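You operate a simulated robot arm through the tools that you are given. There is no shell and no other tool.

You run a simulated robot arm. Do the job below in one go: nothing can be reset, and whatever is moved stays where it is left.

JOB
Coat the black shoe's toe cap with black polish, then close the tin.
Fine: use the purple sponge and put it back. Set down upright: purple sponge. A coat counts when it lies all over at full strength: go over it till it gets no stronger.

It is judged by the outcome, as a careful person would: the job done as asked, and still so three seconds after it is handed in. It fails if anything else is knocked over, pushed out of place, dropped, spilled or broken. A push-on lid holds only when it is set on centred and level and pressed home; a screw cap is set on level and turned clockwise until tight.

ROBOT AND FRAMES
A 7-joint arm with a two-finger parallel gripper, fixed in place. Base frame: the origin is on the floor under the middle of its stand, x ahead of it, y to its left, z up; the work surface is at about z = 800. Readings come in mm, rad, newtons and seconds.
It reaches about 1147 mm from its shoulder. Its first joint turns from -2.897 to 2.897 rad. Payload 3.43 kg.
The tool frame sits at the grasp point between the pads (the TCP): z along the fingers, y along the line on which they close. The tips reach 30 mm beyond it. Largest opening 94 mm; finger width 28, thickness 10; the body of the gripper, 50 by 96 mm, starts 55 mm behind the TCP.
Orientation is told as [roll, pitch, yaw] about the base's x, y, z axes, in that order, counted from this pose: with the fingers straight down and closing along the base's y, the tool's x points along the base's -x, its y along +y and its z along -z.

CONTROLS
- The arm moves only by the tool arm_command. Its argument "targets" is a list of rows, each a list of 7 numbers: the turn, a rotation vector about the tool's x, y, z in rad, then the shift along the tool's x, y, z in cm, then the gripper command, from -1 (fully open) to 1 (shut), values between in proportion. In form: [[rx, ry, rz, tx, ty, tz, claw], ...]. A call has 1 to 20 rows; each row is the pose to reach, as a shift and turn from the pose commanded when the call began, along the tool's axes at that moment. Rows are played at 5 a second. More than 50 mm and 0.15 rad between two rows, or a gripper value outside its range, and nothing of the call is played. Where a pose cannot be reached the arm comes as near as it can. A force on the tool above 40 N (or 10 N above the force at the start of the call, whichever is more), or a blocked arm, ends the call early, and 0.2 s more pass. Each finger travels about 45 mm/s and halts on what it meets, pressing with about 33 N; the grip force reading is that of the motor and also rises with nothing between the fingers. The clock runs only during rows and for 0.2 s after the last one: add rows that repeat a pose to give the fingers time. It gives the time, the measured TCP pose, the force on the tool (base axes), the opening and the grip force at its end, in the units of the frame above (readings bear some noise), with the torque about the TCP (base axes, N m) and any sound that the robot's microphone picked up.
- Cameras (640 x 400 px; columns grow to the right, rows downward): "scene" is fixed at [406.8, -502.5, 1598.2]; the picture's right is [-0.47, 0.88, 0.00], its down [0.79, 0.42, -0.44] and it looks along [-0.39, -0.21, -0.90] (base axes); focal length 214 px, centre (320, 200). "wrist" rides on the gripper at [76, 14, -103] in the tool frame; the picture's right is [-0.18, 0.98, 0.00], its down [-0.75, -0.14, -0.64] and it looks along [-0.63, -0.12, 0.77] (tool axes); focal length 243 px, centre (320, 200). There is no depth. A picture from a camera that has moved, and an enlarged one, comes with that camera's place and axes in the base frame and with its lens. The place of the scene camera against the robot may be out by one fixed shift of up to 25 mm in any direction.
- camera(camera): a new picture of that camera. The clock stands still meanwhile.
- inspect(camera, box): a new picture of the part [left, top, right, bottom] of that camera's present view, enlarged. The clock stands still meanwhile.
- hand_in(): hands the job in; it is judged then, once.

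Nothing tells you positions but the pictures and the camera data. Unless the task says otherwise, let go and move clear before handing in.

The tools are called after "Call:" by a JSON object that holds its "method" and its "body". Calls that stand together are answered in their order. arm_command: Moves the arm, as the interface text tells. Its arguments: {"type":"object","properties":{"targets":{"type":"array"}},"required":["targets"]} The other tools are called the same way: camera (camera) takes a picture; inspect (camera, box) takes an enlarged picture of a part of a camera's view; hand_in () hands the job in.

At the start:

```text
time_s: 0.0
eef_pos: [-42.6, -649.4, 1153.8]
tcp_rot: [-0.001, 0.0, 0.001]
wrist_force: [0.5, 0.7, 0.3]
torque: [-0.01, 0.01, 0.0]
gripper_width: 94.0
grasp_force: 0.0
```

scene: 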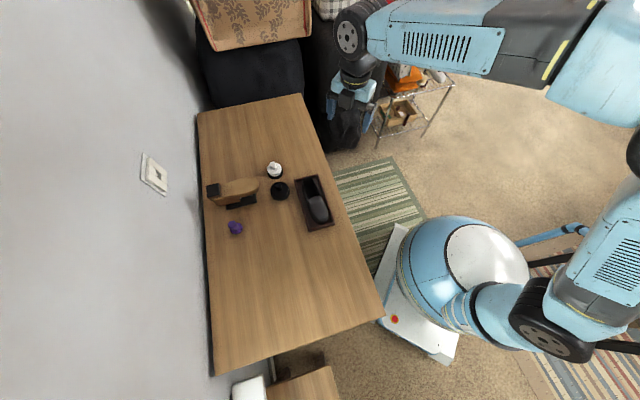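
wrist: 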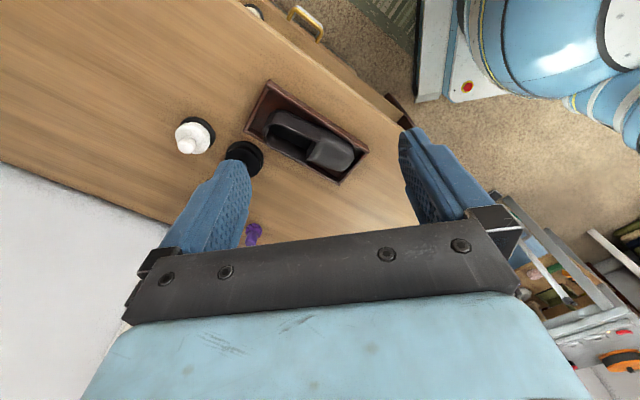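

I see a table with a black shoe in a tray, a purple sponge, a brush, and two round tins or lids near the shoe. I'll look closer before moving.

Call:
{"method": "inspect", "body": {"camera": "scene", "box": [190, 140, 350, 250]}}

Call:
{"method": "inspect", "body": {"camera": "wrist", "box": [160, 60, 400, 260]}}

Call:
{"method": "inspect", "body": {"camera": "scene", "box": [250, 150, 340, 240]}}

```text
3.64 times, centred on (270, 195) of scene
camera zoom: at [406.8, -502.5, 1598.2], right [-0.47, 0.88, 0.0], down [0.79, 0.42, -0.44], along [-0.39, -0.21, -0.9], focal length 780 px, centre (502, 218)
```

zoom: 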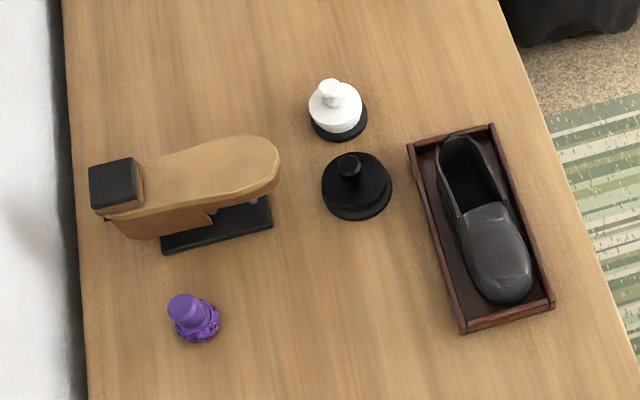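

```text
2.00 times, centred on (280, 160) of wrist
camera zoom: at [-118.9, -633.4, 1257.7], right [0.18, 0.98, 0.0], down [0.75, -0.14, 0.64], along [0.63, -0.12, -0.77], focal length 485 px, centre (400, 280)
```

zoom: 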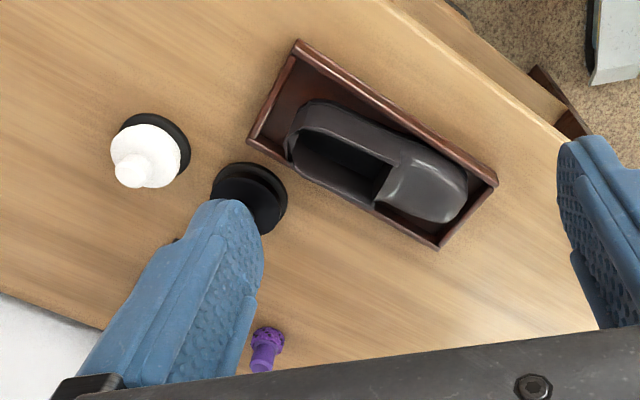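

```text
4.44 times, centred on (295, 195) of scene
camera zoom: at [406.8, -502.5, 1598.2], right [-0.47, 0.88, 0.0], down [0.79, 0.42, -0.44], along [-0.39, -0.21, -0.9], focal length 953 px, centre (431, 222)
```

zoom: 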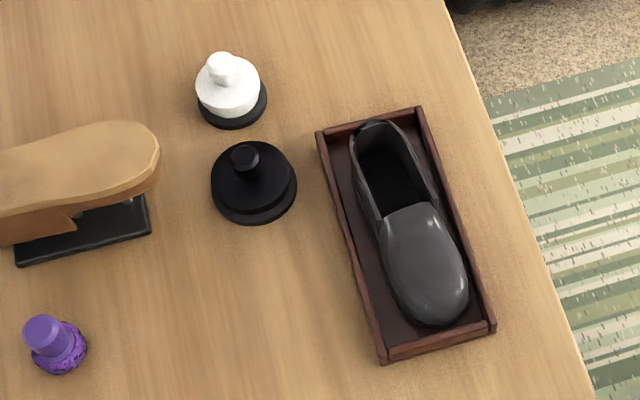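

The black tin seems to sit at about (110,-840), the white one at (35,-915), the purple sponge at (320,-905) and the shoe toe near (120,-650). I'll move above the tins for a nearer wrist view.

Call:
{"method": "arm_command", "body": {"targets": [[0, 0, 0, -1.5, -2.5, 1.5, -1], [0, 0, 0, -3, -5, 3, -1], [0, 0, 0, -5, -8, 5, -1], [0, 0, 0, -7, -11, 7, -1], [0, 0, 0, -9, -14, 9, -1], [0, 0, 0, -10, -16, 10, -1], [0, 0, 0, -10, -16, 10, -1]]}}

Call:
{"method": "camera", "body": {"camera": "wrist"}}

Call:
{"method": "camera", "body": {"camera": "scene"}}

```text
time_s: 1.6
eef_pos: [57.9, -807.9, 1053.4]
tcp_rot: [0.0, -0.001, -0.001]
wrist_force: [-1.0, -0.5, -0.3]
torque: [0.02, -0.01, -0.02]
gripper_width: 94.1
grasp_force: 0.1
```

```text
taken
camera wrist: at [-18.9, -792.9, 1157.6], right [0.18, 0.98, 0.0], down [0.75, -0.14, 0.64], along [0.63, -0.12, -0.77], focal length 243 px, centre (320, 200)
```

wrist: 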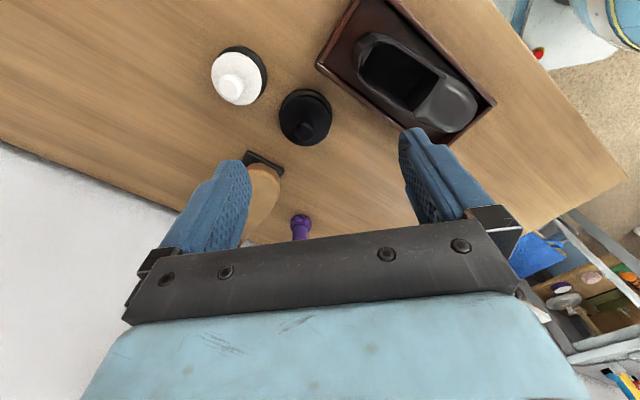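

```text
taken
```

scene: 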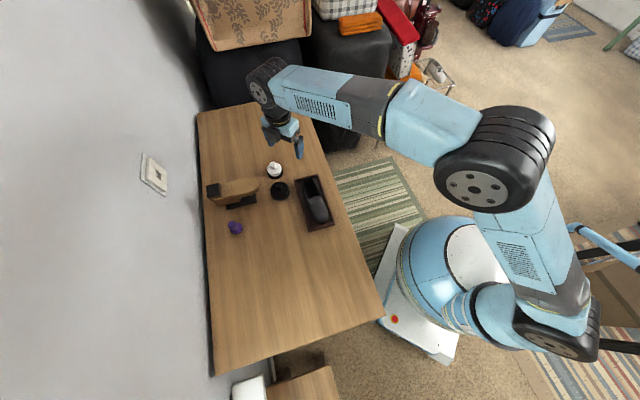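

The tins are now visible close to the image's upper centre. I'll enlarge them.

Call:
{"method": "inspect", "body": {"camera": "wrist", "box": [190, 20, 350, 160]}}

Call:
{"method": "inspect", "body": {"camera": "wrist", "box": [310, 0, 510, 150]}}

Call:
{"method": "inspect", "body": {"camera": "scene", "box": [260, 155, 300, 205]}}

Call:
{"method": "inspect", "body": {"camera": "scene", "box": [220, 210, 250, 240]}}

```text
2.86 times, centred on (270, 90) of wrist
camera zoom: at [-18.9, -792.9, 1157.6], right [0.18, 0.98, 0.0], down [0.75, -0.14, 0.64], along [0.63, -0.12, -0.77], focal length 693 px, centre (463, 514)
```

zoom: 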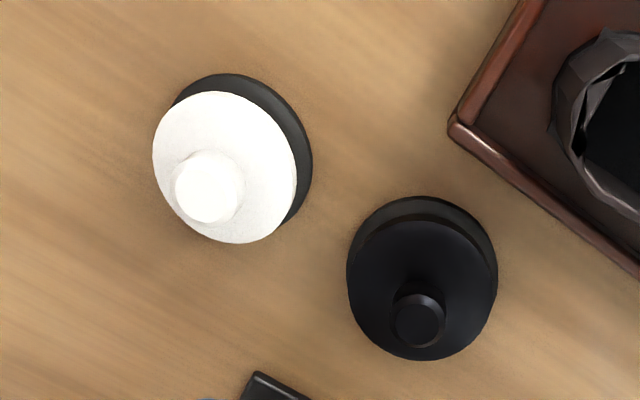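

```text
2.67 times, centred on (410, 75) of wrist
camera zoom: at [-18.9, -792.9, 1157.6], right [0.18, 0.98, 0.0], down [0.75, -0.14, 0.64], along [0.63, -0.12, -0.77], focal length 647 px, centre (80, 533)
```

zoom: 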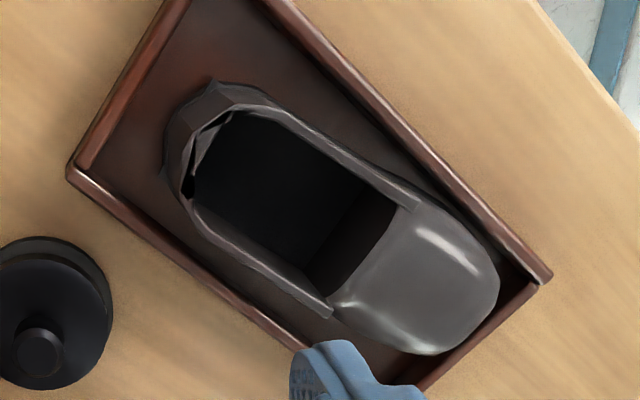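

```text
8.00 times, centred on (280, 180) of scene
camera zoom: at [406.8, -502.5, 1598.2], right [-0.47, 0.88, 0.0], down [0.79, 0.42, -0.44], along [-0.39, -0.21, -0.9], focal length 1716 px, centre (640, 360)
```

zoom: 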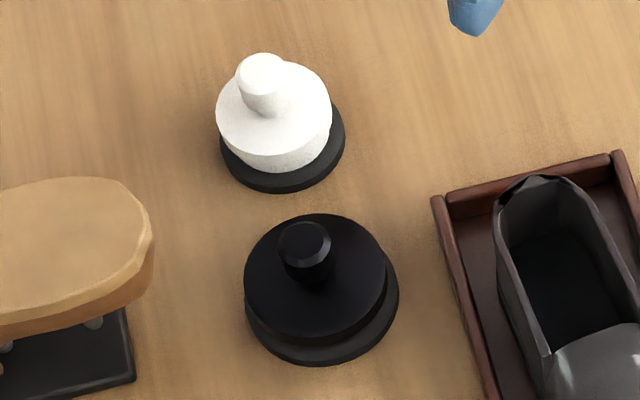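

```text
13.33 times, centred on (235, 225) of scene
camera zoom: at [406.8, -502.5, 1598.2], right [-0.47, 0.88, 0.0], down [0.79, 0.42, -0.44], along [-0.39, -0.21, -0.9], focal length 2860 px, centre (1453, -133)
```

zoom: 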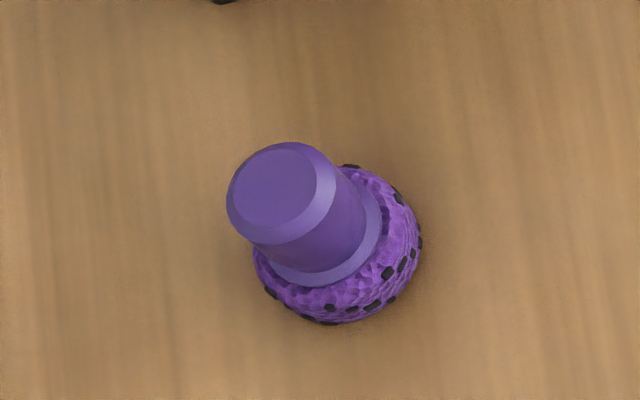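

The black tin (lid on, knob up) seems to be at about (107,-838), with its knob top near z=860. I'll go above it with the fingers half closed and check the alignment.

Call:
{"method": "arm_command", "body": {"targets": [[0, 0, 0, -1.5, -1, 3, -0.5], [0, 0, 0, -3, -2, 6, 0], [0, 0, 0, -4.5, -2.6, 9, 0], [0, 0, 0, -4.96, -2.86, 10.4, 0], [0, 0, 0, -4.96, -2.86, 10.4, 0], [0, 0, 0, -4.96, -2.86, 10.4, 0]]}}

Call:
{"method": "camera", "body": {"camera": "wrist"}}

Call:
{"method": "inspect", "body": {"camera": "scene", "box": [220, 140, 340, 240]}}

```text
time_s: 3.0
eef_pos: [106.7, -837.6, 949.4]
tcp_rot: [-0.001, 0.0, 0.0]
wrist_force: [-0.1, 0.0, -0.5]
torque: [0.03, 0.0, 0.0]
gripper_width: 46.7
grasp_force: 0.0
```

```text
taken
camera wrist: at [30.4, -822.1, 1054.0], right [0.18, 0.98, 0.0], down [0.75, -0.14, 0.64], along [0.63, -0.12, -0.77], focal length 243 px, centre (320, 200)
```

wrist: 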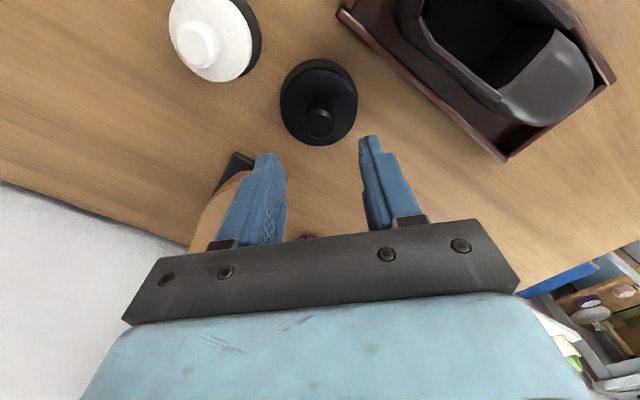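

```text
4.00 times, centred on (280, 190) of scene
camera zoom: at [406.8, -502.5, 1598.2], right [-0.47, 0.88, 0.0], down [0.79, 0.42, -0.44], along [-0.39, -0.21, -0.9], focal length 858 px, centre (480, 240)
```

zoom: 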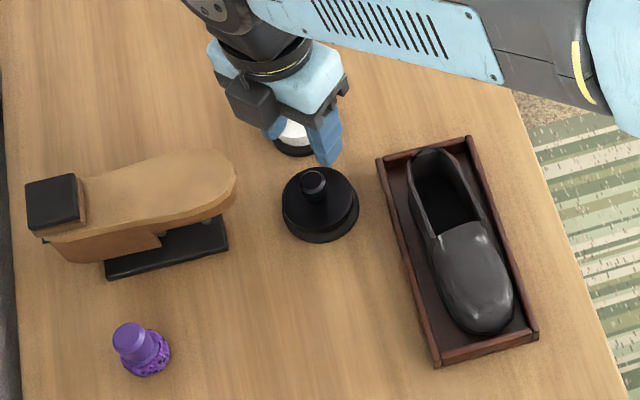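

Call:
{"method": "inspect", "body": {"camera": "wrist", "box": [250, 40, 410, 200]}}

```text
2.50 times, centred on (330, 120) of wrist
camera zoom: at [30.4, -822.1, 1054.0], right [0.18, 0.98, 0.0], down [0.75, -0.14, 0.64], along [0.63, -0.12, -0.77], focal length 606 px, centre (295, 400)
```

zoom: 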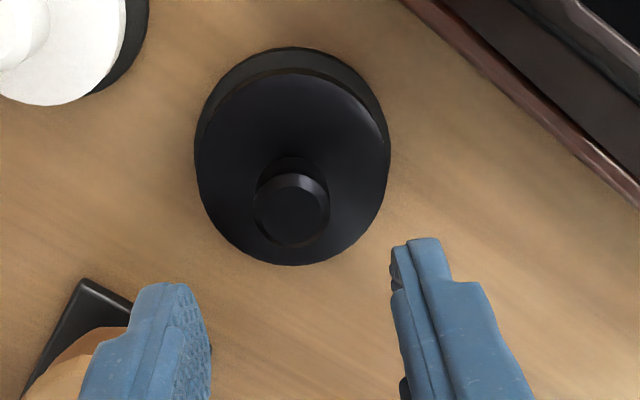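

The knob is centred under the fingers. I'll descend so the tips stop just above the lid plate and then grip the knob.

Call:
{"method": "arm_command", "body": {"targets": [[0, 0, 0, 0, 0, 2.5, 0], [0, 0, 0, 0, 0, 5, 0], [0, 0, 0, 0, 0, 6.8, 0], [0, 0, 0, 0, 0, 7.8, 0], [0, 0, 0, 0, 0, 8.2, 0], [0, 0, 0, 0, 0, 8.2, 0]]}}

Call:
{"method": "inspect", "body": {"camera": "wrist", "box": [220, 60, 420, 240]}}

Call:
{"method": "inspect", "body": {"camera": "scene", "box": [240, 140, 320, 220]}}

```text
time_s: 4.4
eef_pos: [107.1, -837.6, 867.8]
tcp_rot: [0.0, 0.001, -0.001]
wrist_force: [-0.4, 0.1, 0.7]
torque: [-0.03, 0.05, 0.04]
gripper_width: 46.9
grasp_force: 0.0
```

```text
2.22 times, centred on (320, 150) of wrist
camera zoom: at [30.6, -822.0, 972.1], right [0.18, 0.98, 0.0], down [0.75, -0.14, 0.64], along [0.63, -0.12, -0.77], focal length 539 px, centre (320, 311)
```

zoom: 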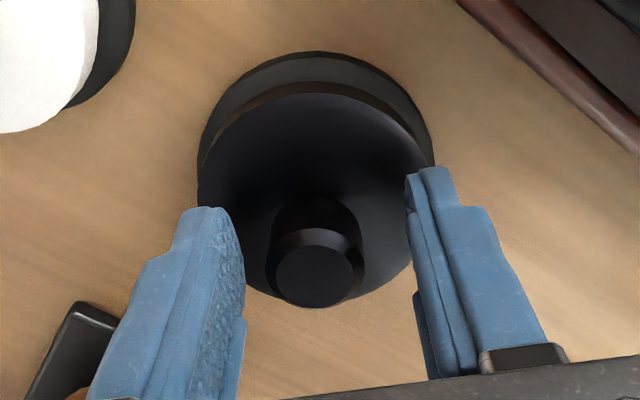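

```text
5.00 times, centred on (280, 180) of scene
camera zoom: at [406.8, -502.5, 1598.2], right [-0.47, 0.88, 0.0], down [0.79, 0.42, -0.44], along [-0.39, -0.21, -0.9], focal length 1072 px, centre (520, 300)
```

zoom: 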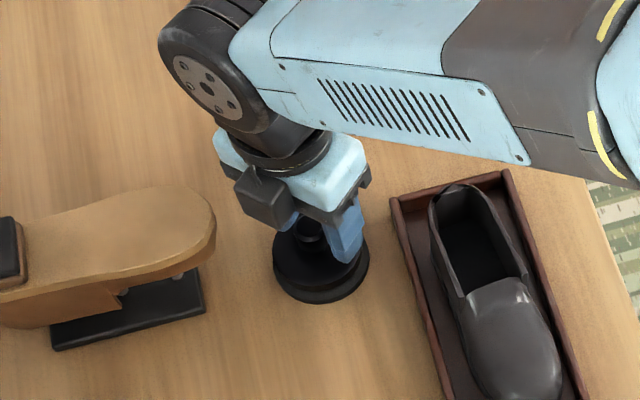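

The fingers straddle the knob. I'll lower a few millimetres more and close on it.

Call:
{"method": "arm_command", "body": {"targets": [[0, 0, 0, 0, 0, 0.3, 0], [0, 0, 0, 0, 0, 0.3, 0.3], [0, 0, 0, 0, 0, 0.3, 0.6], [0, 0, 0, 0, 0, 0.3, 0.8], [0, 0, 0, 0, 0, 0.3, 0.8], [0, 0, 0, 0, 0, 0.3, 0.8]]}}

```text
time_s: 5.8
eef_pos: [106.5, -837.8, 863.4]
tcp_rot: [-0.001, -0.001, 0.0]
wrist_force: [1.0, -14.3, -1.5]
torque: [-0.55, -0.03, -0.11]
gripper_width: 24.9
grasp_force: 33.1
```

The knob is gripped, with a sideways force showing a slight y offset. I'll relieve it by shifting a little toward -y.

Call:
{"method": "arm_command", "body": {"targets": [[0, 0, 0, 0, -0.1, 0, 0.8], [0, 0, 0, 0, -0.1, 0, 0.8]]}}

Call:
{"method": "inspect", "body": {"camera": "wrist", "box": [220, 60, 420, 240]}}

```text
time_s: 6.4
eef_pos: [106.8, -837.9, 863.4]
tcp_rot: [0.003, 0.0, 0.002]
wrist_force: [0.4, -8.0, -1.5]
torque: [-0.33, -0.02, -0.05]
gripper_width: 24.7
grasp_force: 33.3
```

```text
2.22 times, centred on (320, 150) of wrist
camera zoom: at [30.7, -822.9, 968.4], right [0.18, 0.98, 0.0], down [0.75, -0.14, 0.64], along [0.63, -0.12, -0.77], focal length 539 px, centre (320, 311)
```

zoom: 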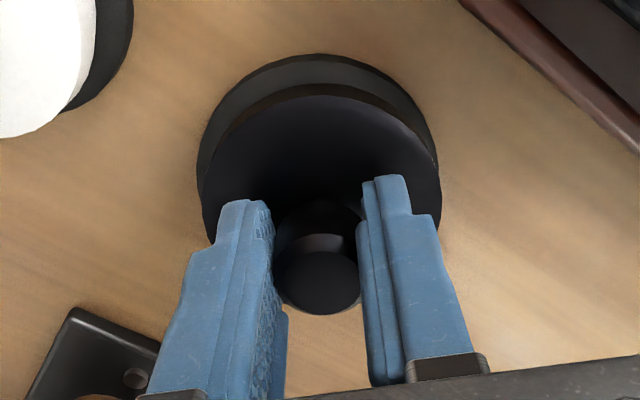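

Call:
{"method": "arm_command", "body": {"targets": [[0, 0, 0, 0, -0.06, 0, 0.8], [0, 0, 0, 0, -0.12, 0, 0.8], [0, 0, 0, 0, -0.12, 0, 0.8]]}}

```text
time_s: 7.2
eef_pos: [106.8, -839.4, 864.2]
tcp_rot: [0.002, 0.0, -0.002]
wrist_force: [-0.1, -0.1, -0.3]
torque: [0.03, -0.01, 0.01]
gripper_width: 24.8
grasp_force: 32.8
```

Forces are near zero now. I'll pull the lid straight up slowly.

Call:
{"method": "arm_command", "body": {"targets": [[0, 0, 0, 0, 0, -0.2, 0.8], [0, 0, 0, 0, 0, -0.4, 0.8], [0, 0, 0, 0, 0, -0.4, 0.8]]}}

Call:
{"method": "inspect", "body": {"camera": "wrist", "box": [220, 60, 420, 240]}}

```text
time_s: 8.0
eef_pos: [106.7, -838.4, 867.8]
tcp_rot: [0.0, 0.002, -0.001]
wrist_force: [-0.2, 0.5, -0.5]
torque: [0.0, -0.03, -0.02]
gripper_width: 24.9
grasp_force: 33.0
```

```text
2.22 times, centred on (320, 150) of wrist
camera zoom: at [30.7, -824.2, 973.2], right [0.18, 0.98, 0.0], down [0.75, -0.14, 0.64], along [0.63, -0.12, -0.77], focal length 539 px, centre (320, 311)
```

zoom: 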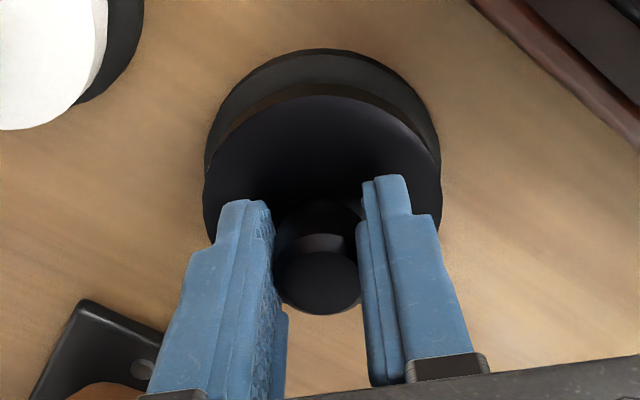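

The lid lifts freely from the tin body. I'll raise it further and check the open tin.

Call:
{"method": "arm_command", "body": {"targets": [[0, 0, 0, 0, 0, -1, 0.8], [0, 0, 0, 0, 0, -3, 0.8], [0, 0, 0, 0, 0, -6, 0.8], [0, 0, 0, 0, 0, -8, 0.8], [0, 0, 0, 0, 0, -8, 0.8]]}}

Call:
{"method": "camera", "body": {"camera": "wrist"}}

Call:
{"method": "inspect", "body": {"camera": "scene", "box": [220, 130, 340, 230]}}

```text
time_s: 9.2
eef_pos: [108.1, -838.2, 948.5]
tcp_rot: [0.0, 0.001, 0.001]
wrist_force: [0.5, 0.1, -0.6]
torque: [-0.01, 0.01, 0.02]
gripper_width: 24.7
grasp_force: 33.0
```

```text
taken
camera wrist: at [30.9, -824.0, 1053.2], right [0.18, 0.98, 0.0], down [0.75, -0.14, 0.64], along [0.63, -0.12, -0.77], focal length 243 px, centre (320, 200)
```

wrist: 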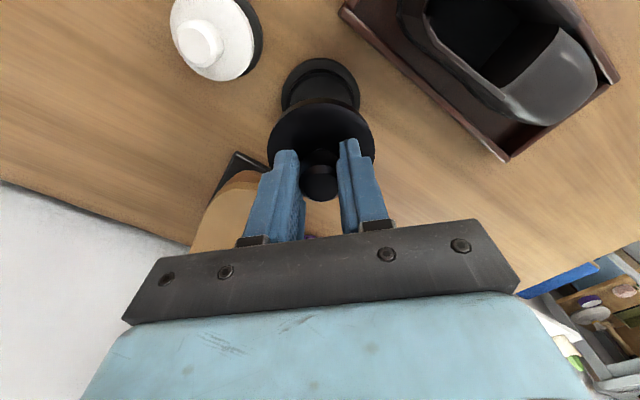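

```text
4.00 times, centred on (280, 180) of scene
camera zoom: at [406.8, -502.5, 1598.2], right [-0.47, 0.88, 0.0], down [0.79, 0.42, -0.44], along [-0.39, -0.21, -0.9], focal length 858 px, centre (480, 280)
```

zoom: 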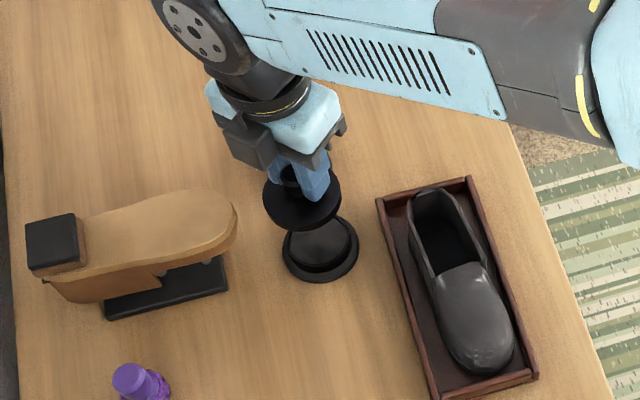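

The lid is off, and the tin body stayed put. I'll carry the lid to a free spot on the table near (240,-765) and look for its bottom edge height.

Call:
{"method": "arm_command", "body": {"targets": [[0, 0, 0, -2, 1.1, 0, 0.8], [0, 0, 0, -5, 2.8, 0, 0.8], [0, 0, 0, -8, 4.5, 0, 0.8], [0, 0, 0, -11, 6.2, 0, 0.8], [0, 0, 0, -13.3, 7.5, 0, 0.8], [0, 0, 0, -13.3, 7.5, 0, 0.8]]}}

Call:
{"method": "camera", "body": {"camera": "wrist"}}

Call:
{"method": "inspect", "body": {"camera": "scene", "box": [220, 150, 340, 250]}}

Call:
{"method": "inspect", "body": {"camera": "scene", "box": [260, 170, 300, 205]}}

```text
time_s: 10.6
eef_pos: [240.4, -763.9, 949.6]
tcp_rot: [0.001, 0.002, 0.0]
wrist_force: [0.0, 0.4, -0.2]
torque: [0.0, -0.02, 0.01]
gripper_width: 24.7
grasp_force: 32.9
```

```text
taken
camera wrist: at [164.1, -749.3, 1053.7], right [0.18, 0.98, 0.0], down [0.75, -0.14, 0.64], along [0.63, -0.12, -0.77], focal length 243 px, centre (320, 200)
```

wrist: 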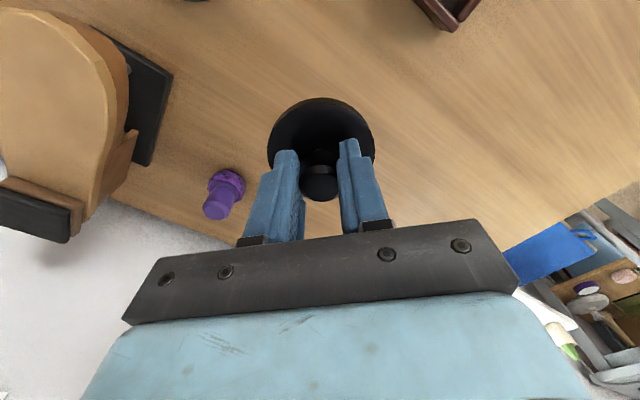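

```text
4.00 times, centred on (280, 200) of scene
camera zoom: at [406.8, -502.5, 1598.2], right [-0.47, 0.88, 0.0], down [0.79, 0.42, -0.44], along [-0.39, -0.21, -0.9], focal length 858 px, centre (480, 200)
```

zoom: 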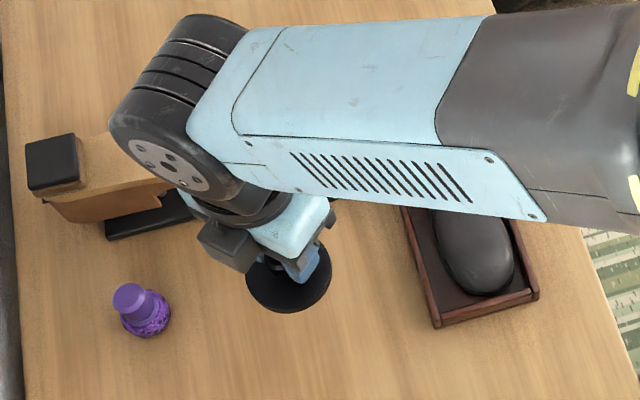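

```text
11.43 times, centred on (280, 188) of scene
camera zoom: at [406.8, -502.5, 1598.2], right [-0.47, 0.88, 0.0], down [0.79, 0.42, -0.44], along [-0.39, -0.21, -0.9], focal length 2451 px, centre (777, 343)
```

zoom: 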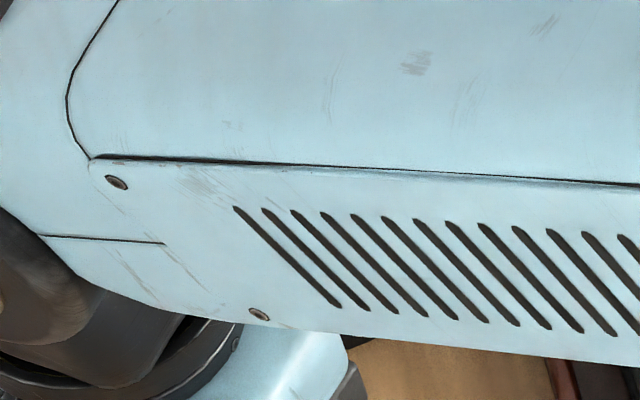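

The spot is clear. I'll lower the lid toward the table, slowing near contact.

Call:
{"method": "arm_command", "body": {"targets": [[0, 0, 0, 0, 0, 2, 0.8], [0, 0, 0, 0, 0, 4.5, 0.8], [0, 0, 0, 0, 0, 7, 0.8], [0, 0, 0, 0, 0, 8.4, 0.8], [0, 0, 0, 0, 0, 9.0, 0.8], [0, 0, 0, 0, 0, 9.0, 0.8]]}}

Call:
{"method": "inspect", "body": {"camera": "wrist", "box": [220, 60, 420, 240]}}

Call:
{"method": "inspect", "body": {"camera": "scene", "box": [260, 190, 320, 230]}}

```text
time_s: 12.0
eef_pos: [241.7, -763.4, 858.5]
tcp_rot: [0.0, -0.001, 0.0]
wrist_force: [0.7, -0.1, -1.0]
torque: [0.01, 0.01, 0.01]
gripper_width: 24.8
grasp_force: 33.5
```

```text
2.22 times, centred on (320, 150) of wrist
camera zoom: at [164.2, -748.8, 963.0], right [0.18, 0.98, 0.0], down [0.75, -0.14, 0.64], along [0.63, -0.12, -0.77], focal length 539 px, centre (320, 311)
```

zoom: 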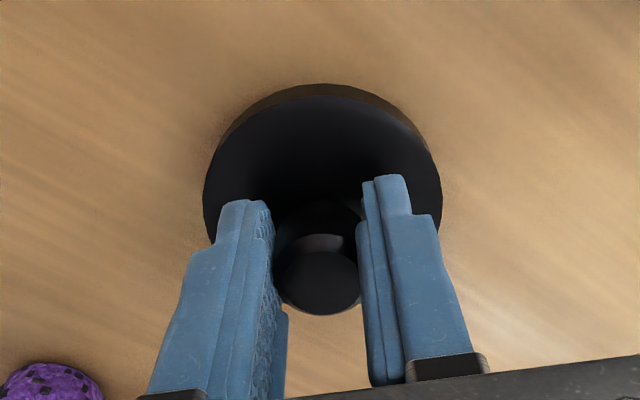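

```text
10.00 times, centred on (290, 210) of scene
camera zoom: at [406.8, -502.5, 1598.2], right [-0.47, 0.88, 0.0], down [0.79, 0.42, -0.44], along [-0.39, -0.21, -0.9], focal length 2145 px, centre (620, 100)
```

zoom: 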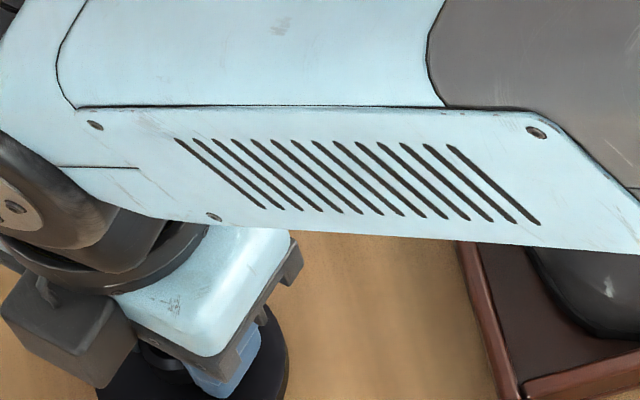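

Call:
{"method": "arm_command", "body": {"targets": [[0, 0, 0, 0, 0, 0.2, 0.8], [0, 0, 0, 0, 0, 0.4, 0.8], [0, 0, 0, 0, 0, 0.6, 0.8]]}}

Call:
{"method": "inspect", "body": {"camera": "wrist", "box": [220, 60, 420, 240]}}

```text
time_s: 12.8
eef_pos: [240.0, -764.0, 852.9]
tcp_rot: [0.0, -0.002, 0.0]
wrist_force: [0.1, 0.2, -1.4]
torque: [0.04, -0.02, -0.03]
gripper_width: 24.6
grasp_force: 33.5
```

```text
2.22 times, centred on (320, 150) of wrist
camera zoom: at [164.1, -749.0, 957.1], right [0.18, 0.98, 0.0], down [0.75, -0.14, 0.64], along [0.63, -0.12, -0.77], focal length 539 px, centre (320, 311)
```

zoom: 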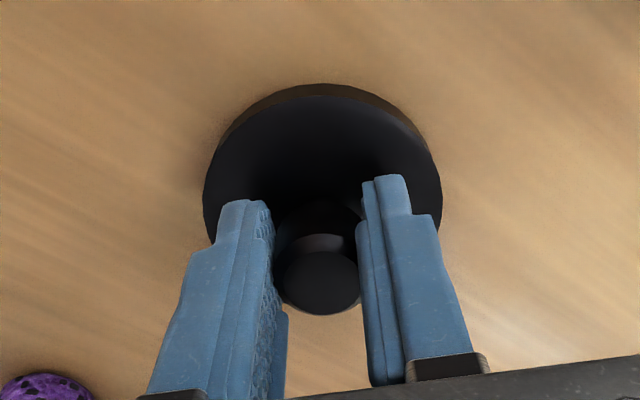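

Call:
{"method": "arm_command", "body": {"targets": [[0, 0, 0, 0, 0, 0.15, 0.8], [0, 0, 0, 0, 0, 0.3, 0.8]]}}

```text
time_s: 13.4
eef_pos: [242.4, -764.4, 848.9]
tcp_rot: [0.001, 0.001, 0.0]
wrist_force: [-0.3, -0.3, 1.0]
torque: [-0.03, -0.01, 0.0]
gripper_width: 24.7
grasp_force: 32.8
```

Call:
{"method": "arm_command", "body": {"targets": [[0, 0, 0, 0, 0, 0.1, 0.8], [0, 0, 0, 0, 0, 0.2, 0.8]]}}

```text
time_s: 14.0
eef_pos: [240.5, -763.9, 848.1]
tcp_rot: [0.002, -0.001, -0.001]
wrist_force: [-0.2, 2.0, 4.9]
torque: [0.09, 0.04, -0.01]
gripper_width: 24.8
grasp_force: 33.0
```

The lid touches the table. I'll release it and rise straight up.

Call:
{"method": "arm_command", "body": {"targets": [[0, 0, 0, 0, 0, 0, 0.3], [0, 0, 0, 0, 0, 0, 0], [0, 0, 0, 0, 0, 0, 0], [0, 0, 0, 0, 0, -1, 0], [0, 0, 0, 0, 0, -3, 0], [0, 0, 0, 0, 0, -6, 0], [0, 0, 0, 0, 0, -10, 0], [0, 0, 0, 0, 0, -10, 0]]}}

Call:
{"method": "camera", "body": {"camera": "wrist"}}

Call:
{"method": "inspect", "body": {"camera": "wrist", "box": [220, 40, 420, 200]}}

```text
time_s: 15.8
eef_pos: [240.3, -764.7, 949.4]
tcp_rot: [0.0, -0.001, 0.0]
wrist_force: [-0.4, 1.1, 1.4]
torque: [0.03, -0.02, -0.03]
gripper_width: 47.2
grasp_force: 0.0
```

```text
taken
camera wrist: at [164.7, -749.8, 1052.2], right [0.18, 0.98, 0.0], down [0.75, -0.14, 0.64], along [0.63, -0.12, -0.77], focal length 243 px, centre (320, 200)
```

wrist: 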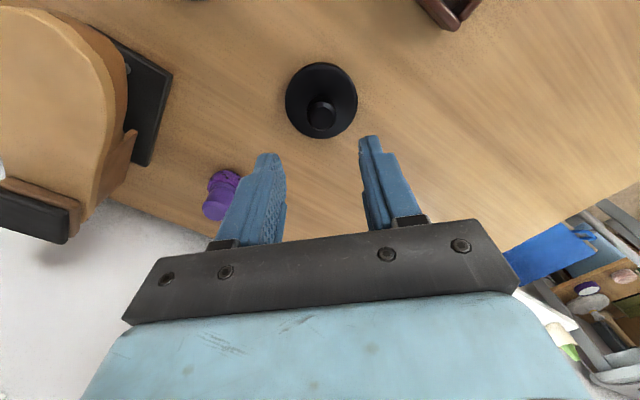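

```text
2.50 times, centred on (320, 120) of wrist
camera zoom: at [164.7, -749.8, 1052.2], right [0.18, 0.98, 0.0], down [0.75, -0.14, 0.64], along [0.63, -0.12, -0.77], focal length 606 px, centre (320, 400)
```

zoom: 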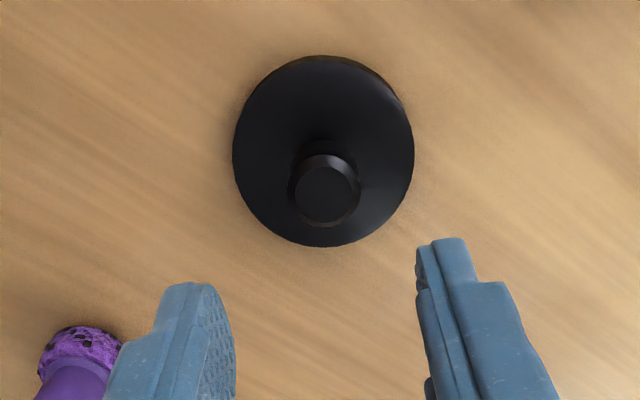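

The lid rests flat on the table. Next I'll move above the purple sponge at about (313,-888) for a close look.

Call:
{"method": "arm_command", "body": {"targets": [[0, 0, 0, -1.5, -2.5, -0.5, -0.3], [0, 0, 0, -3, -5, -1, -0.3], [0, 0, 0, -5, -8.3, -1.2, -0.3], [0, 0, 0, -6.5, -11, -1.2, -0.3], [0, 0, 0, -7.3, -12.3, -1.2, -0.3], [0, 0, 0, -7.3, -12.3, -1.2, -0.3]]}}

Call:
{"method": "camera", "body": {"camera": "wrist"}}

Call:
{"method": "inspect", "body": {"camera": "wrist", "box": [230, 40, 410, 200]}}

Call:
{"method": "camera", "body": {"camera": "scene"}}

```text
time_s: 17.2
eef_pos: [313.9, -888.1, 958.9]
tcp_rot: [0.0, 0.0, 0.0]
wrist_force: [-0.2, -0.1, -0.4]
torque: [-0.04, 0.0, 0.01]
gripper_width: 61.0
grasp_force: 0.1
```

```text
taken
camera wrist: at [237.2, -872.1, 1063.2], right [0.18, 0.98, 0.0], down [0.75, -0.14, 0.64], along [0.63, -0.12, -0.77], focal length 243 px, centre (320, 200)
```

wrist: 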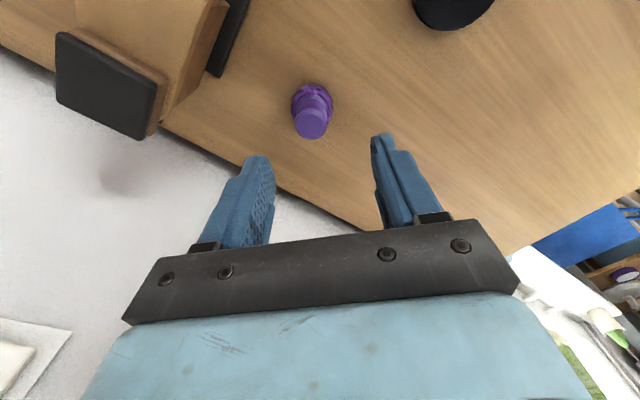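

```text
2.50 times, centred on (320, 120) of wrist
camera zoom: at [237.2, -872.1, 1063.2], right [0.18, 0.98, 0.0], down [0.75, -0.14, 0.64], along [0.63, -0.12, -0.77], focal length 606 px, centre (320, 400)
```

zoom: 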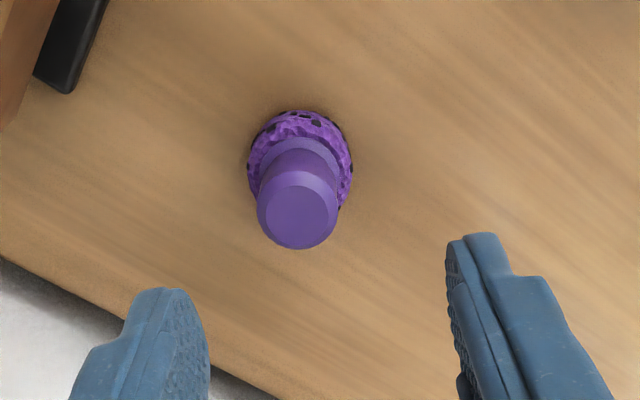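

```text
taken
```

scene: 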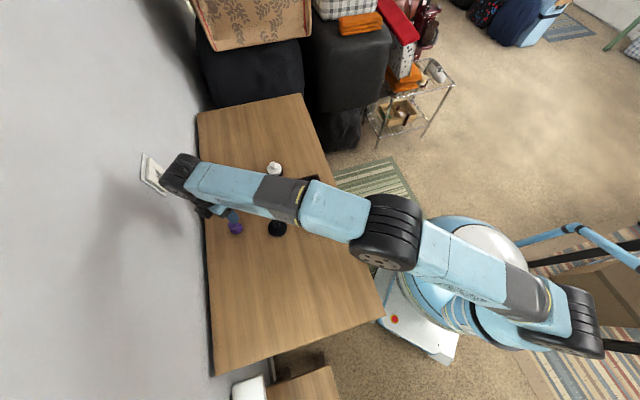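

The sponge axis is at about (318,-895), with its handle top near z=863. I'll centre over it and descend partway to verify.

Call:
{"method": "arm_command", "body": {"targets": [[0, 0, 0, -0.5, -0.7, 2, -0.3], [0, 0, 0, -0.5, -0.7, 4.5, -0.3], [0, 0, 0, -0.5, -0.7, 6, -0.3], [0, 0, 0, -0.5, -0.7, 6, -0.3]]}}

Call:
{"method": "inspect", "body": {"camera": "wrist", "box": [220, 60, 420, 220]}}

```text
time_s: 18.2
eef_pos: [317.2, -895.3, 898.7]
tcp_rot: [-0.001, 0.0, 0.001]
wrist_force: [-0.4, 0.6, -0.1]
torque: [0.0, -0.01, 0.0]
gripper_width: 61.0
grasp_force: 0.0
```

```text
2.50 times, centred on (320, 140) of wrist
camera zoom: at [242.0, -879.3, 1003.5], right [0.18, 0.98, 0.0], down [0.75, -0.14, 0.64], along [0.63, -0.12, -0.77], focal length 606 px, centre (320, 350)
```

zoom: 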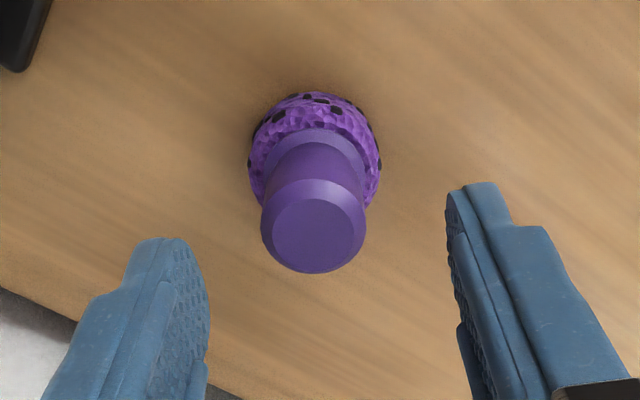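

The handle is well centred. I'll descend and close on it.

Call:
{"method": "arm_command", "body": {"targets": [[0, 0, 0, 0, 0, 2, -0.3], [0, 0, 0, 0, 0, 3.2, -0.3], [0, 0, 0, 0, 0, 3.9, -0.3], [0, 0, 0, 0, 0, 3.9, 0], [0, 0, 0, 0, 0, 3.9, 0.3], [0, 0, 0, 0, 0, 3.9, 0.6], [0, 0, 0, 0, 0, 3.9, 0.8], [0, 0, 0, 0, 0, 3.9, 0.8], [0, 0, 0, 0, 0, 3.9, 0.8]]}}

Call:
{"method": "inspect", "body": {"camera": "wrist", "box": [220, 60, 420, 220]}}

```text
time_s: 20.2
eef_pos: [317.6, -894.6, 860.0]
tcp_rot: [0.002, 0.0, 0.001]
wrist_force: [0.2, -0.1, -0.3]
torque: [-0.01, -0.02, -0.01]
gripper_width: 27.7
grasp_force: 33.1
```

```text
2.50 times, centred on (320, 140) of wrist
camera zoom: at [241.9, -879.6, 964.7], right [0.18, 0.98, 0.0], down [0.75, -0.14, 0.64], along [0.63, -0.12, -0.77], focal length 606 px, centre (320, 350)
```

zoom: 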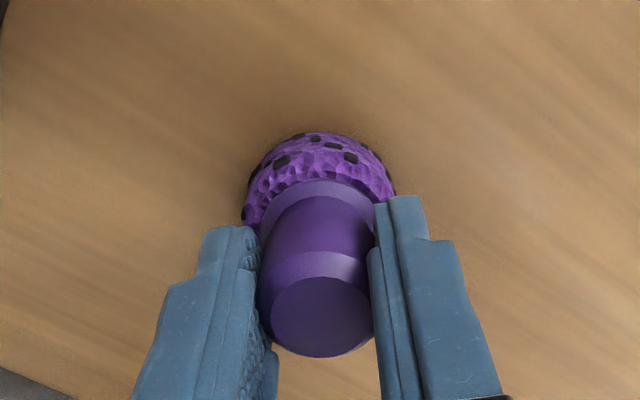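

The sponge is gripped with no side load (its home is TCP (318,-895,861) at rest). I'll lift it and carry it above the open tin.

Call:
{"method": "arm_command", "body": {"targets": [[0, 0, 0, 0, 0, -1, 0.8], [0, 0, 0, 0, 0, -3.5, 0.8], [0, 0, 0, 0, 0, -7, 0.8], [0, 0, 0, 0, 0, -10, 0.8], [0, 0, 0, 0, 0, -12, 0.8], [0, 0, 0, 3, 2.2, -12, 0.8], [0, 0, 0, 6.5, 4.5, -12, 0.8], [0, 0, 0, 10.5, 6.0, -12, 0.8], [0, 0, 0, 14.5, 6.2, -12, 0.8], [0, 0, 0, 18.5, 5.9, -12, 0.8], [0, 0, 0, 21.1, 5.7, -12, 0.8], [0, 0, 0, 21.1, 5.7, -12, 0.8]]}}

Call:
{"method": "camera", "body": {"camera": "wrist"}}

Call:
{"method": "inspect", "body": {"camera": "wrist", "box": [240, 20, 400, 160]}}

Call:
{"method": "inspect", "body": {"camera": "scene", "box": [240, 150, 320, 220]}}

```text
time_s: 22.8
eef_pos: [107.2, -837.5, 979.9]
tcp_rot: [0.001, 0.001, 0.0]
wrist_force: [-0.1, -0.6, -1.5]
torque: [-0.04, -0.01, -0.01]
gripper_width: 27.5
grasp_force: 33.0
```

```text
taken
camera wrist: at [30.8, -821.2, 1085.5], right [0.18, 0.98, 0.0], down [0.75, -0.14, 0.64], along [0.63, -0.12, -0.77], focal length 243 px, centre (320, 200)
```

wrist: 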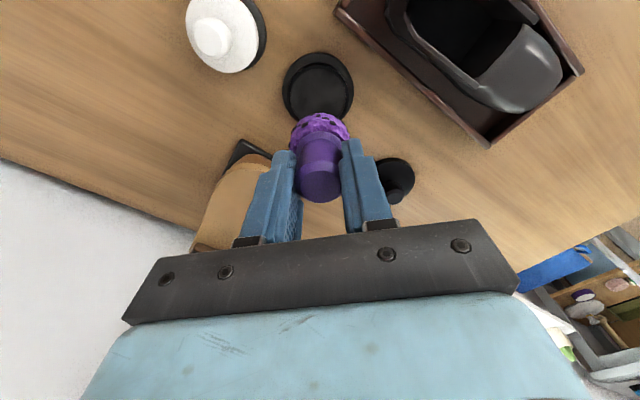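

```text
2.86 times, centred on (320, 90) of wrist
camera zoom: at [30.8, -821.2, 1085.5], right [0.18, 0.98, 0.0], down [0.75, -0.14, 0.64], along [0.63, -0.12, -0.77], focal length 693 px, centre (320, 514)
```

zoom: 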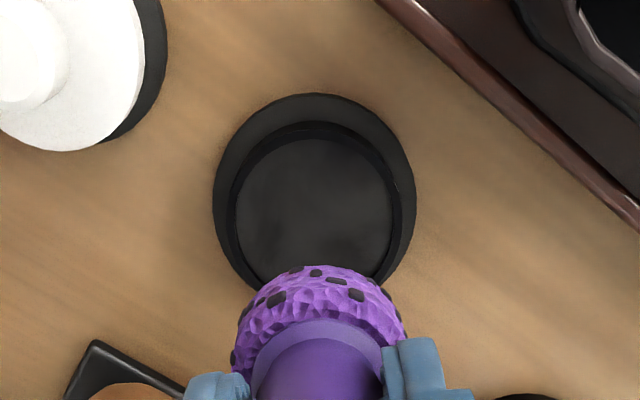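

```text
5.71 times, centred on (280, 185) of scene
camera zoom: at [406.8, -502.5, 1598.2], right [-0.47, 0.88, 0.0], down [0.79, 0.42, -0.44], along [-0.39, -0.21, -0.9], focal length 1226 px, centre (549, 286)
```

zoom: 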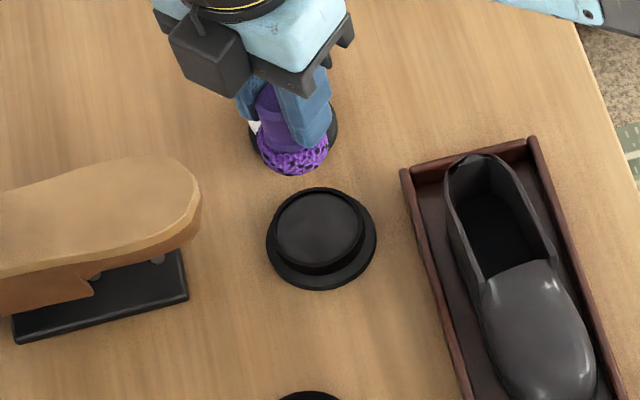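

The tin's polish is centred at (107,-838), under the sponge. I'll descend toward it.

Call:
{"method": "arm_command", "body": {"targets": [[0, 0, 0, 0, 0, 3, 0.8], [0, 0, 0, 0, 0, 6, 0.8], [0, 0, 0, 0, 0, 8.2, 0.8], [0, 0, 0, 0, 0, 9.2, 0.8], [0, 0, 0, 0, 0, 9.5, 0.8], [0, 0, 0, 0, 0, 9.5, 0.8]]}}

Call:
{"method": "inspect", "body": {"camera": "wrist", "box": [220, 60, 420, 220]}}

Call:
{"method": "inspect", "body": {"camera": "scene", "box": [250, 160, 310, 210]}}

```text
time_s: 24.2
eef_pos: [106.0, -837.3, 885.7]
tcp_rot: [-0.002, 0.0, 0.002]
wrist_force: [0.2, 0.0, -0.9]
torque: [0.03, -0.01, 0.0]
gripper_width: 27.5
grasp_force: 33.4
```

```text
2.50 times, centred on (320, 140) of wrist
camera zoom: at [30.5, -821.8, 990.0], right [0.18, 0.98, 0.0], down [0.75, -0.14, 0.64], along [0.63, -0.12, -0.77], focal length 606 px, centre (320, 350)
```

zoom: 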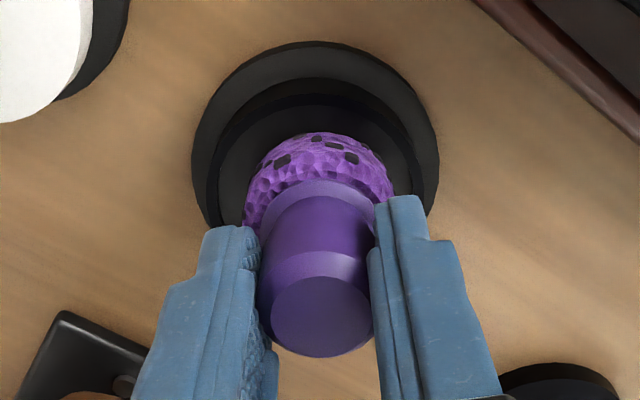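

```text
8.00 times, centred on (280, 185) of scene
camera zoom: at [406.8, -502.5, 1598.2], right [-0.47, 0.88, 0.0], down [0.79, 0.42, -0.44], along [-0.39, -0.21, -0.9], focal length 1716 px, centre (640, 320)
```

zoom: 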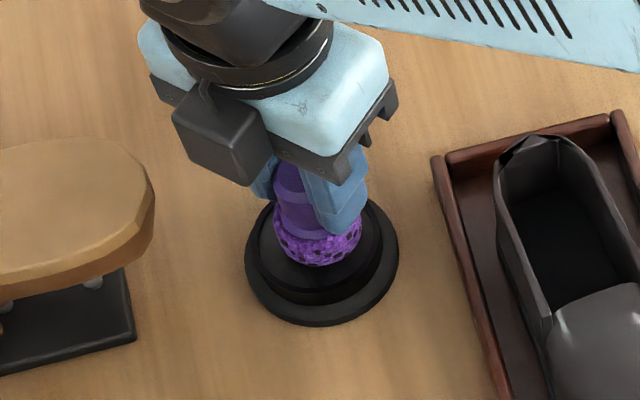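

Call:
{"method": "arm_command", "body": {"targets": [[0, 0, 0, 0, 0, 0.2, 0.8], [0, 0, 0, 0, 0, 0.4, 0.8], [0, 0, 0, 0, 0, 0.4, 0.8]]}}

```text
time_s: 25.0
eef_pos: [106.4, -837.7, 882.9]
tcp_rot: [0.002, -0.001, 0.0]
wrist_force: [0.1, 0.3, -0.2]
torque: [-0.01, 0.02, -0.01]
gripper_width: 27.4
grasp_force: 33.6
```

Call:
{"method": "arm_command", "body": {"targets": [[0, 0, 0, 0, 0, 0.15, 0.8], [0, 0, 0, 0, 0, 0.3, 0.8], [0, 0, 0, 0, 0, 0.3, 0.8]]}}

```text
time_s: 25.8
eef_pos: [107.9, -837.5, 880.5]
tcp_rot: [-0.005, 0.0, -0.001]
wrist_force: [0.5, 0.6, 19.6]
torque: [0.12, 0.04, -0.03]
gripper_width: 27.7
grasp_force: 32.9
```

The sponge is pressing the polish (about 20 N). I'll twist it slightly in place to load it, then lift and look at it.

Call:
{"method": "arm_command", "body": {"targets": [[0, 0, 0.1, 0, 0, -0.05, 0.8], [0, 0, 0.2, 0, 0, -0.05, 0.8], [0, 0, 0.1, 0, 0, -0.05, 0.8], [0, 0, 0, 0, 0, -0.05, 0.8], [0, 0, -0.1, 0, 0, -0.05, 0.8], [0, 0, -0.2, 0, 0, -0.05, 0.8], [0, 0, -0.1, 0, 0, -0.05, 0.8], [0, 0, 0, 0, 0, -0.05, 0.8]]}}

Call:
{"method": "inspect", "body": {"camera": "wrist", "box": [220, 60, 420, 220]}}

```text
time_s: 27.6
eef_pos: [106.9, -836.8, 880.4]
tcp_rot: [-0.002, 0.001, -0.001]
wrist_force: [-2.8, -1.1, 25.1]
torque: [0.04, 0.21, 0.01]
gripper_width: 27.2
grasp_force: 33.3
```

```text
2.50 times, centred on (320, 140) of wrist
camera zoom: at [29.9, -821.6, 984.7], right [0.19, 0.98, 0.0], down [0.75, -0.14, 0.64], along [0.63, -0.12, -0.77], focal length 606 px, centre (320, 350)
```

zoom: 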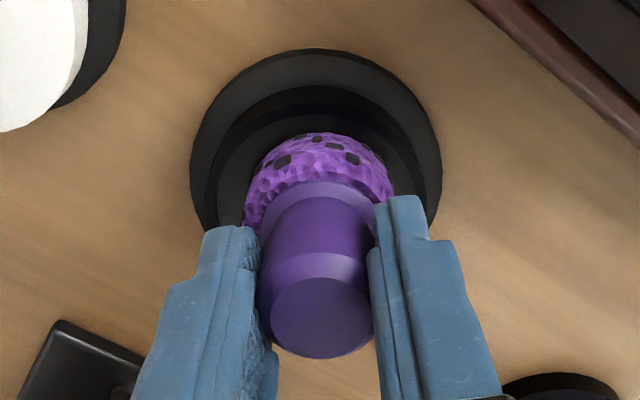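

Call:
{"method": "arm_command", "body": {"targets": [[0, 0, 0, 0, 0, -0.5, 0.8], [0, 0, 0, 0, 0, -2, 0.8], [0, 0, 0, 0, 0, -5, 0.8], [0, 0, 0, 0, 0, -8, 0.8], [0, 0, 0, 0, 0, -10, 0.8], [0, 0, 0, 0, 0, -10, 0.8]]}}

Call:
{"method": "inspect", "body": {"camera": "scene", "box": [250, 155, 310, 205]}}

Call:
{"method": "inspect", "body": {"camera": "wrist", "box": [240, 20, 400, 160]}}

```text
time_s: 29.0
eef_pos: [106.4, -836.1, 978.8]
tcp_rot: [0.0, -0.001, -0.001]
wrist_force: [0.2, -0.4, -0.5]
torque: [-0.01, 0.0, -0.01]
gripper_width: 27.6
grasp_force: 33.0
```

```text
8.00 times, centred on (280, 180) of scene
camera zoom: at [406.8, -502.5, 1598.2], right [-0.47, 0.88, 0.0], down [0.79, 0.42, -0.44], along [-0.39, -0.21, -0.9], focal length 1716 px, centre (640, 360)
```

zoom: 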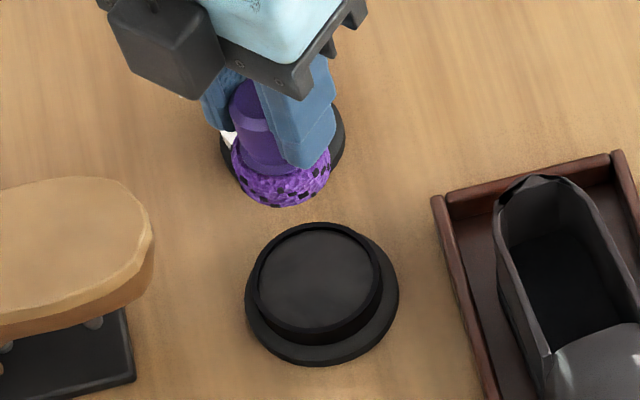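

```text
2.86 times, centred on (320, 90) of wrist
camera zoom: at [30.8, -822.1, 1083.3], right [0.18, 0.98, 0.0], down [0.75, -0.14, 0.64], along [0.63, -0.12, -0.77], focal length 693 px, centre (320, 514)
```

zoom: 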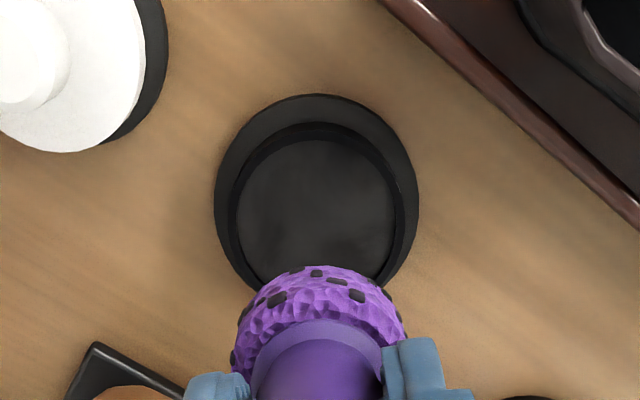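

The tin has stayed put and the sponge is loaded. I'll carry it over toward the shoe's toe and study the toe cap shape from the wrist camera.

Call:
{"method": "arm_command", "body": {"targets": [[0, 0, 0, -0.5, 2, -1, 0.8], [0, 0, 0, -1, 6, -2, 0.8], [0, 0, 0, -1.5, 10, -2, 0.8], [0, 0, 0, -2, 14, -2, 0.8], [0, 0, 0, -2.6, 17.5, -2, 0.8], [0, 0, 0, -2.9, 19.4, -2, 0.8], [0, 0, 0, -2.9, 19.4, -2, 0.8]]}}

Call:
{"method": "camera", "body": {"camera": "wrist"}}

Call:
{"method": "inspect", "body": {"camera": "wrist", "box": [240, 0, 440, 160]}}

Call:
{"method": "inspect", "body": {"camera": "scene", "box": [285, 165, 345, 240]}}

```text
time_s: 30.6
eef_pos: [136.0, -644.2, 999.0]
tcp_rot: [-0.001, -0.001, -0.001]
wrist_force: [0.0, 0.2, 0.4]
torque: [0.02, 0.02, -0.04]
gripper_width: 27.3
grasp_force: 32.8
```

```text
taken
camera wrist: at [59.4, -628.4, 1103.2], right [0.18, 0.98, 0.0], down [0.75, -0.14, 0.64], along [0.63, -0.12, -0.77], focal length 243 px, centre (320, 200)
```

wrist: 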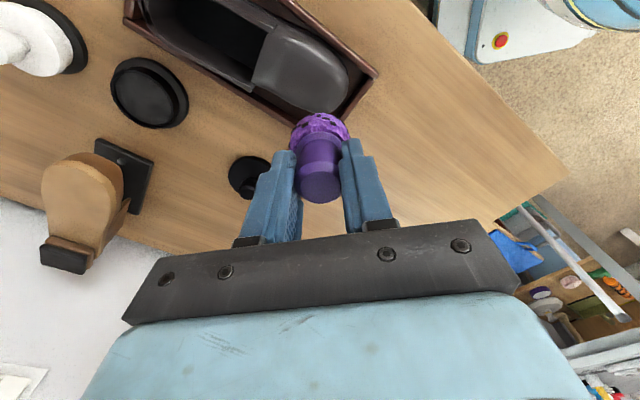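

```text
2.50 times, centred on (340, 80) of wrist
camera zoom: at [59.4, -628.4, 1103.2], right [0.18, 0.98, 0.0], down [0.75, -0.14, 0.64], along [0.63, -0.12, -0.77], focal length 606 px, centre (270, 500)
```

zoom: 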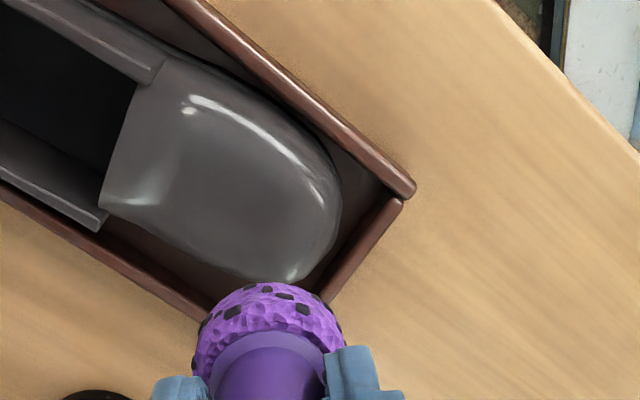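

```text
5.33 times, centred on (315, 202) of scene
camera zoom: at [406.8, -502.5, 1598.2], right [-0.47, 0.88, 0.0], down [0.79, 0.42, -0.44], along [-0.39, -0.21, -0.9], focal length 1144 px, centre (347, 187)
```

zoom: 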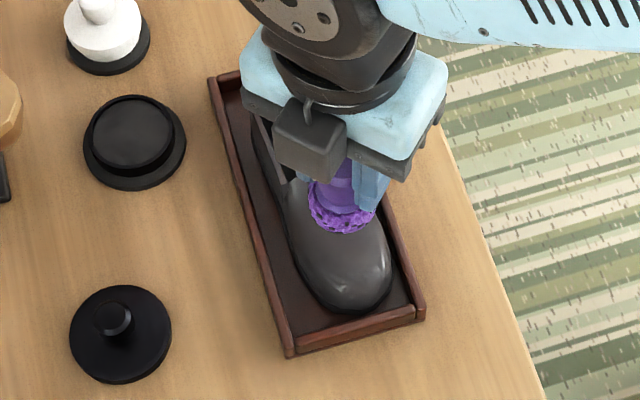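

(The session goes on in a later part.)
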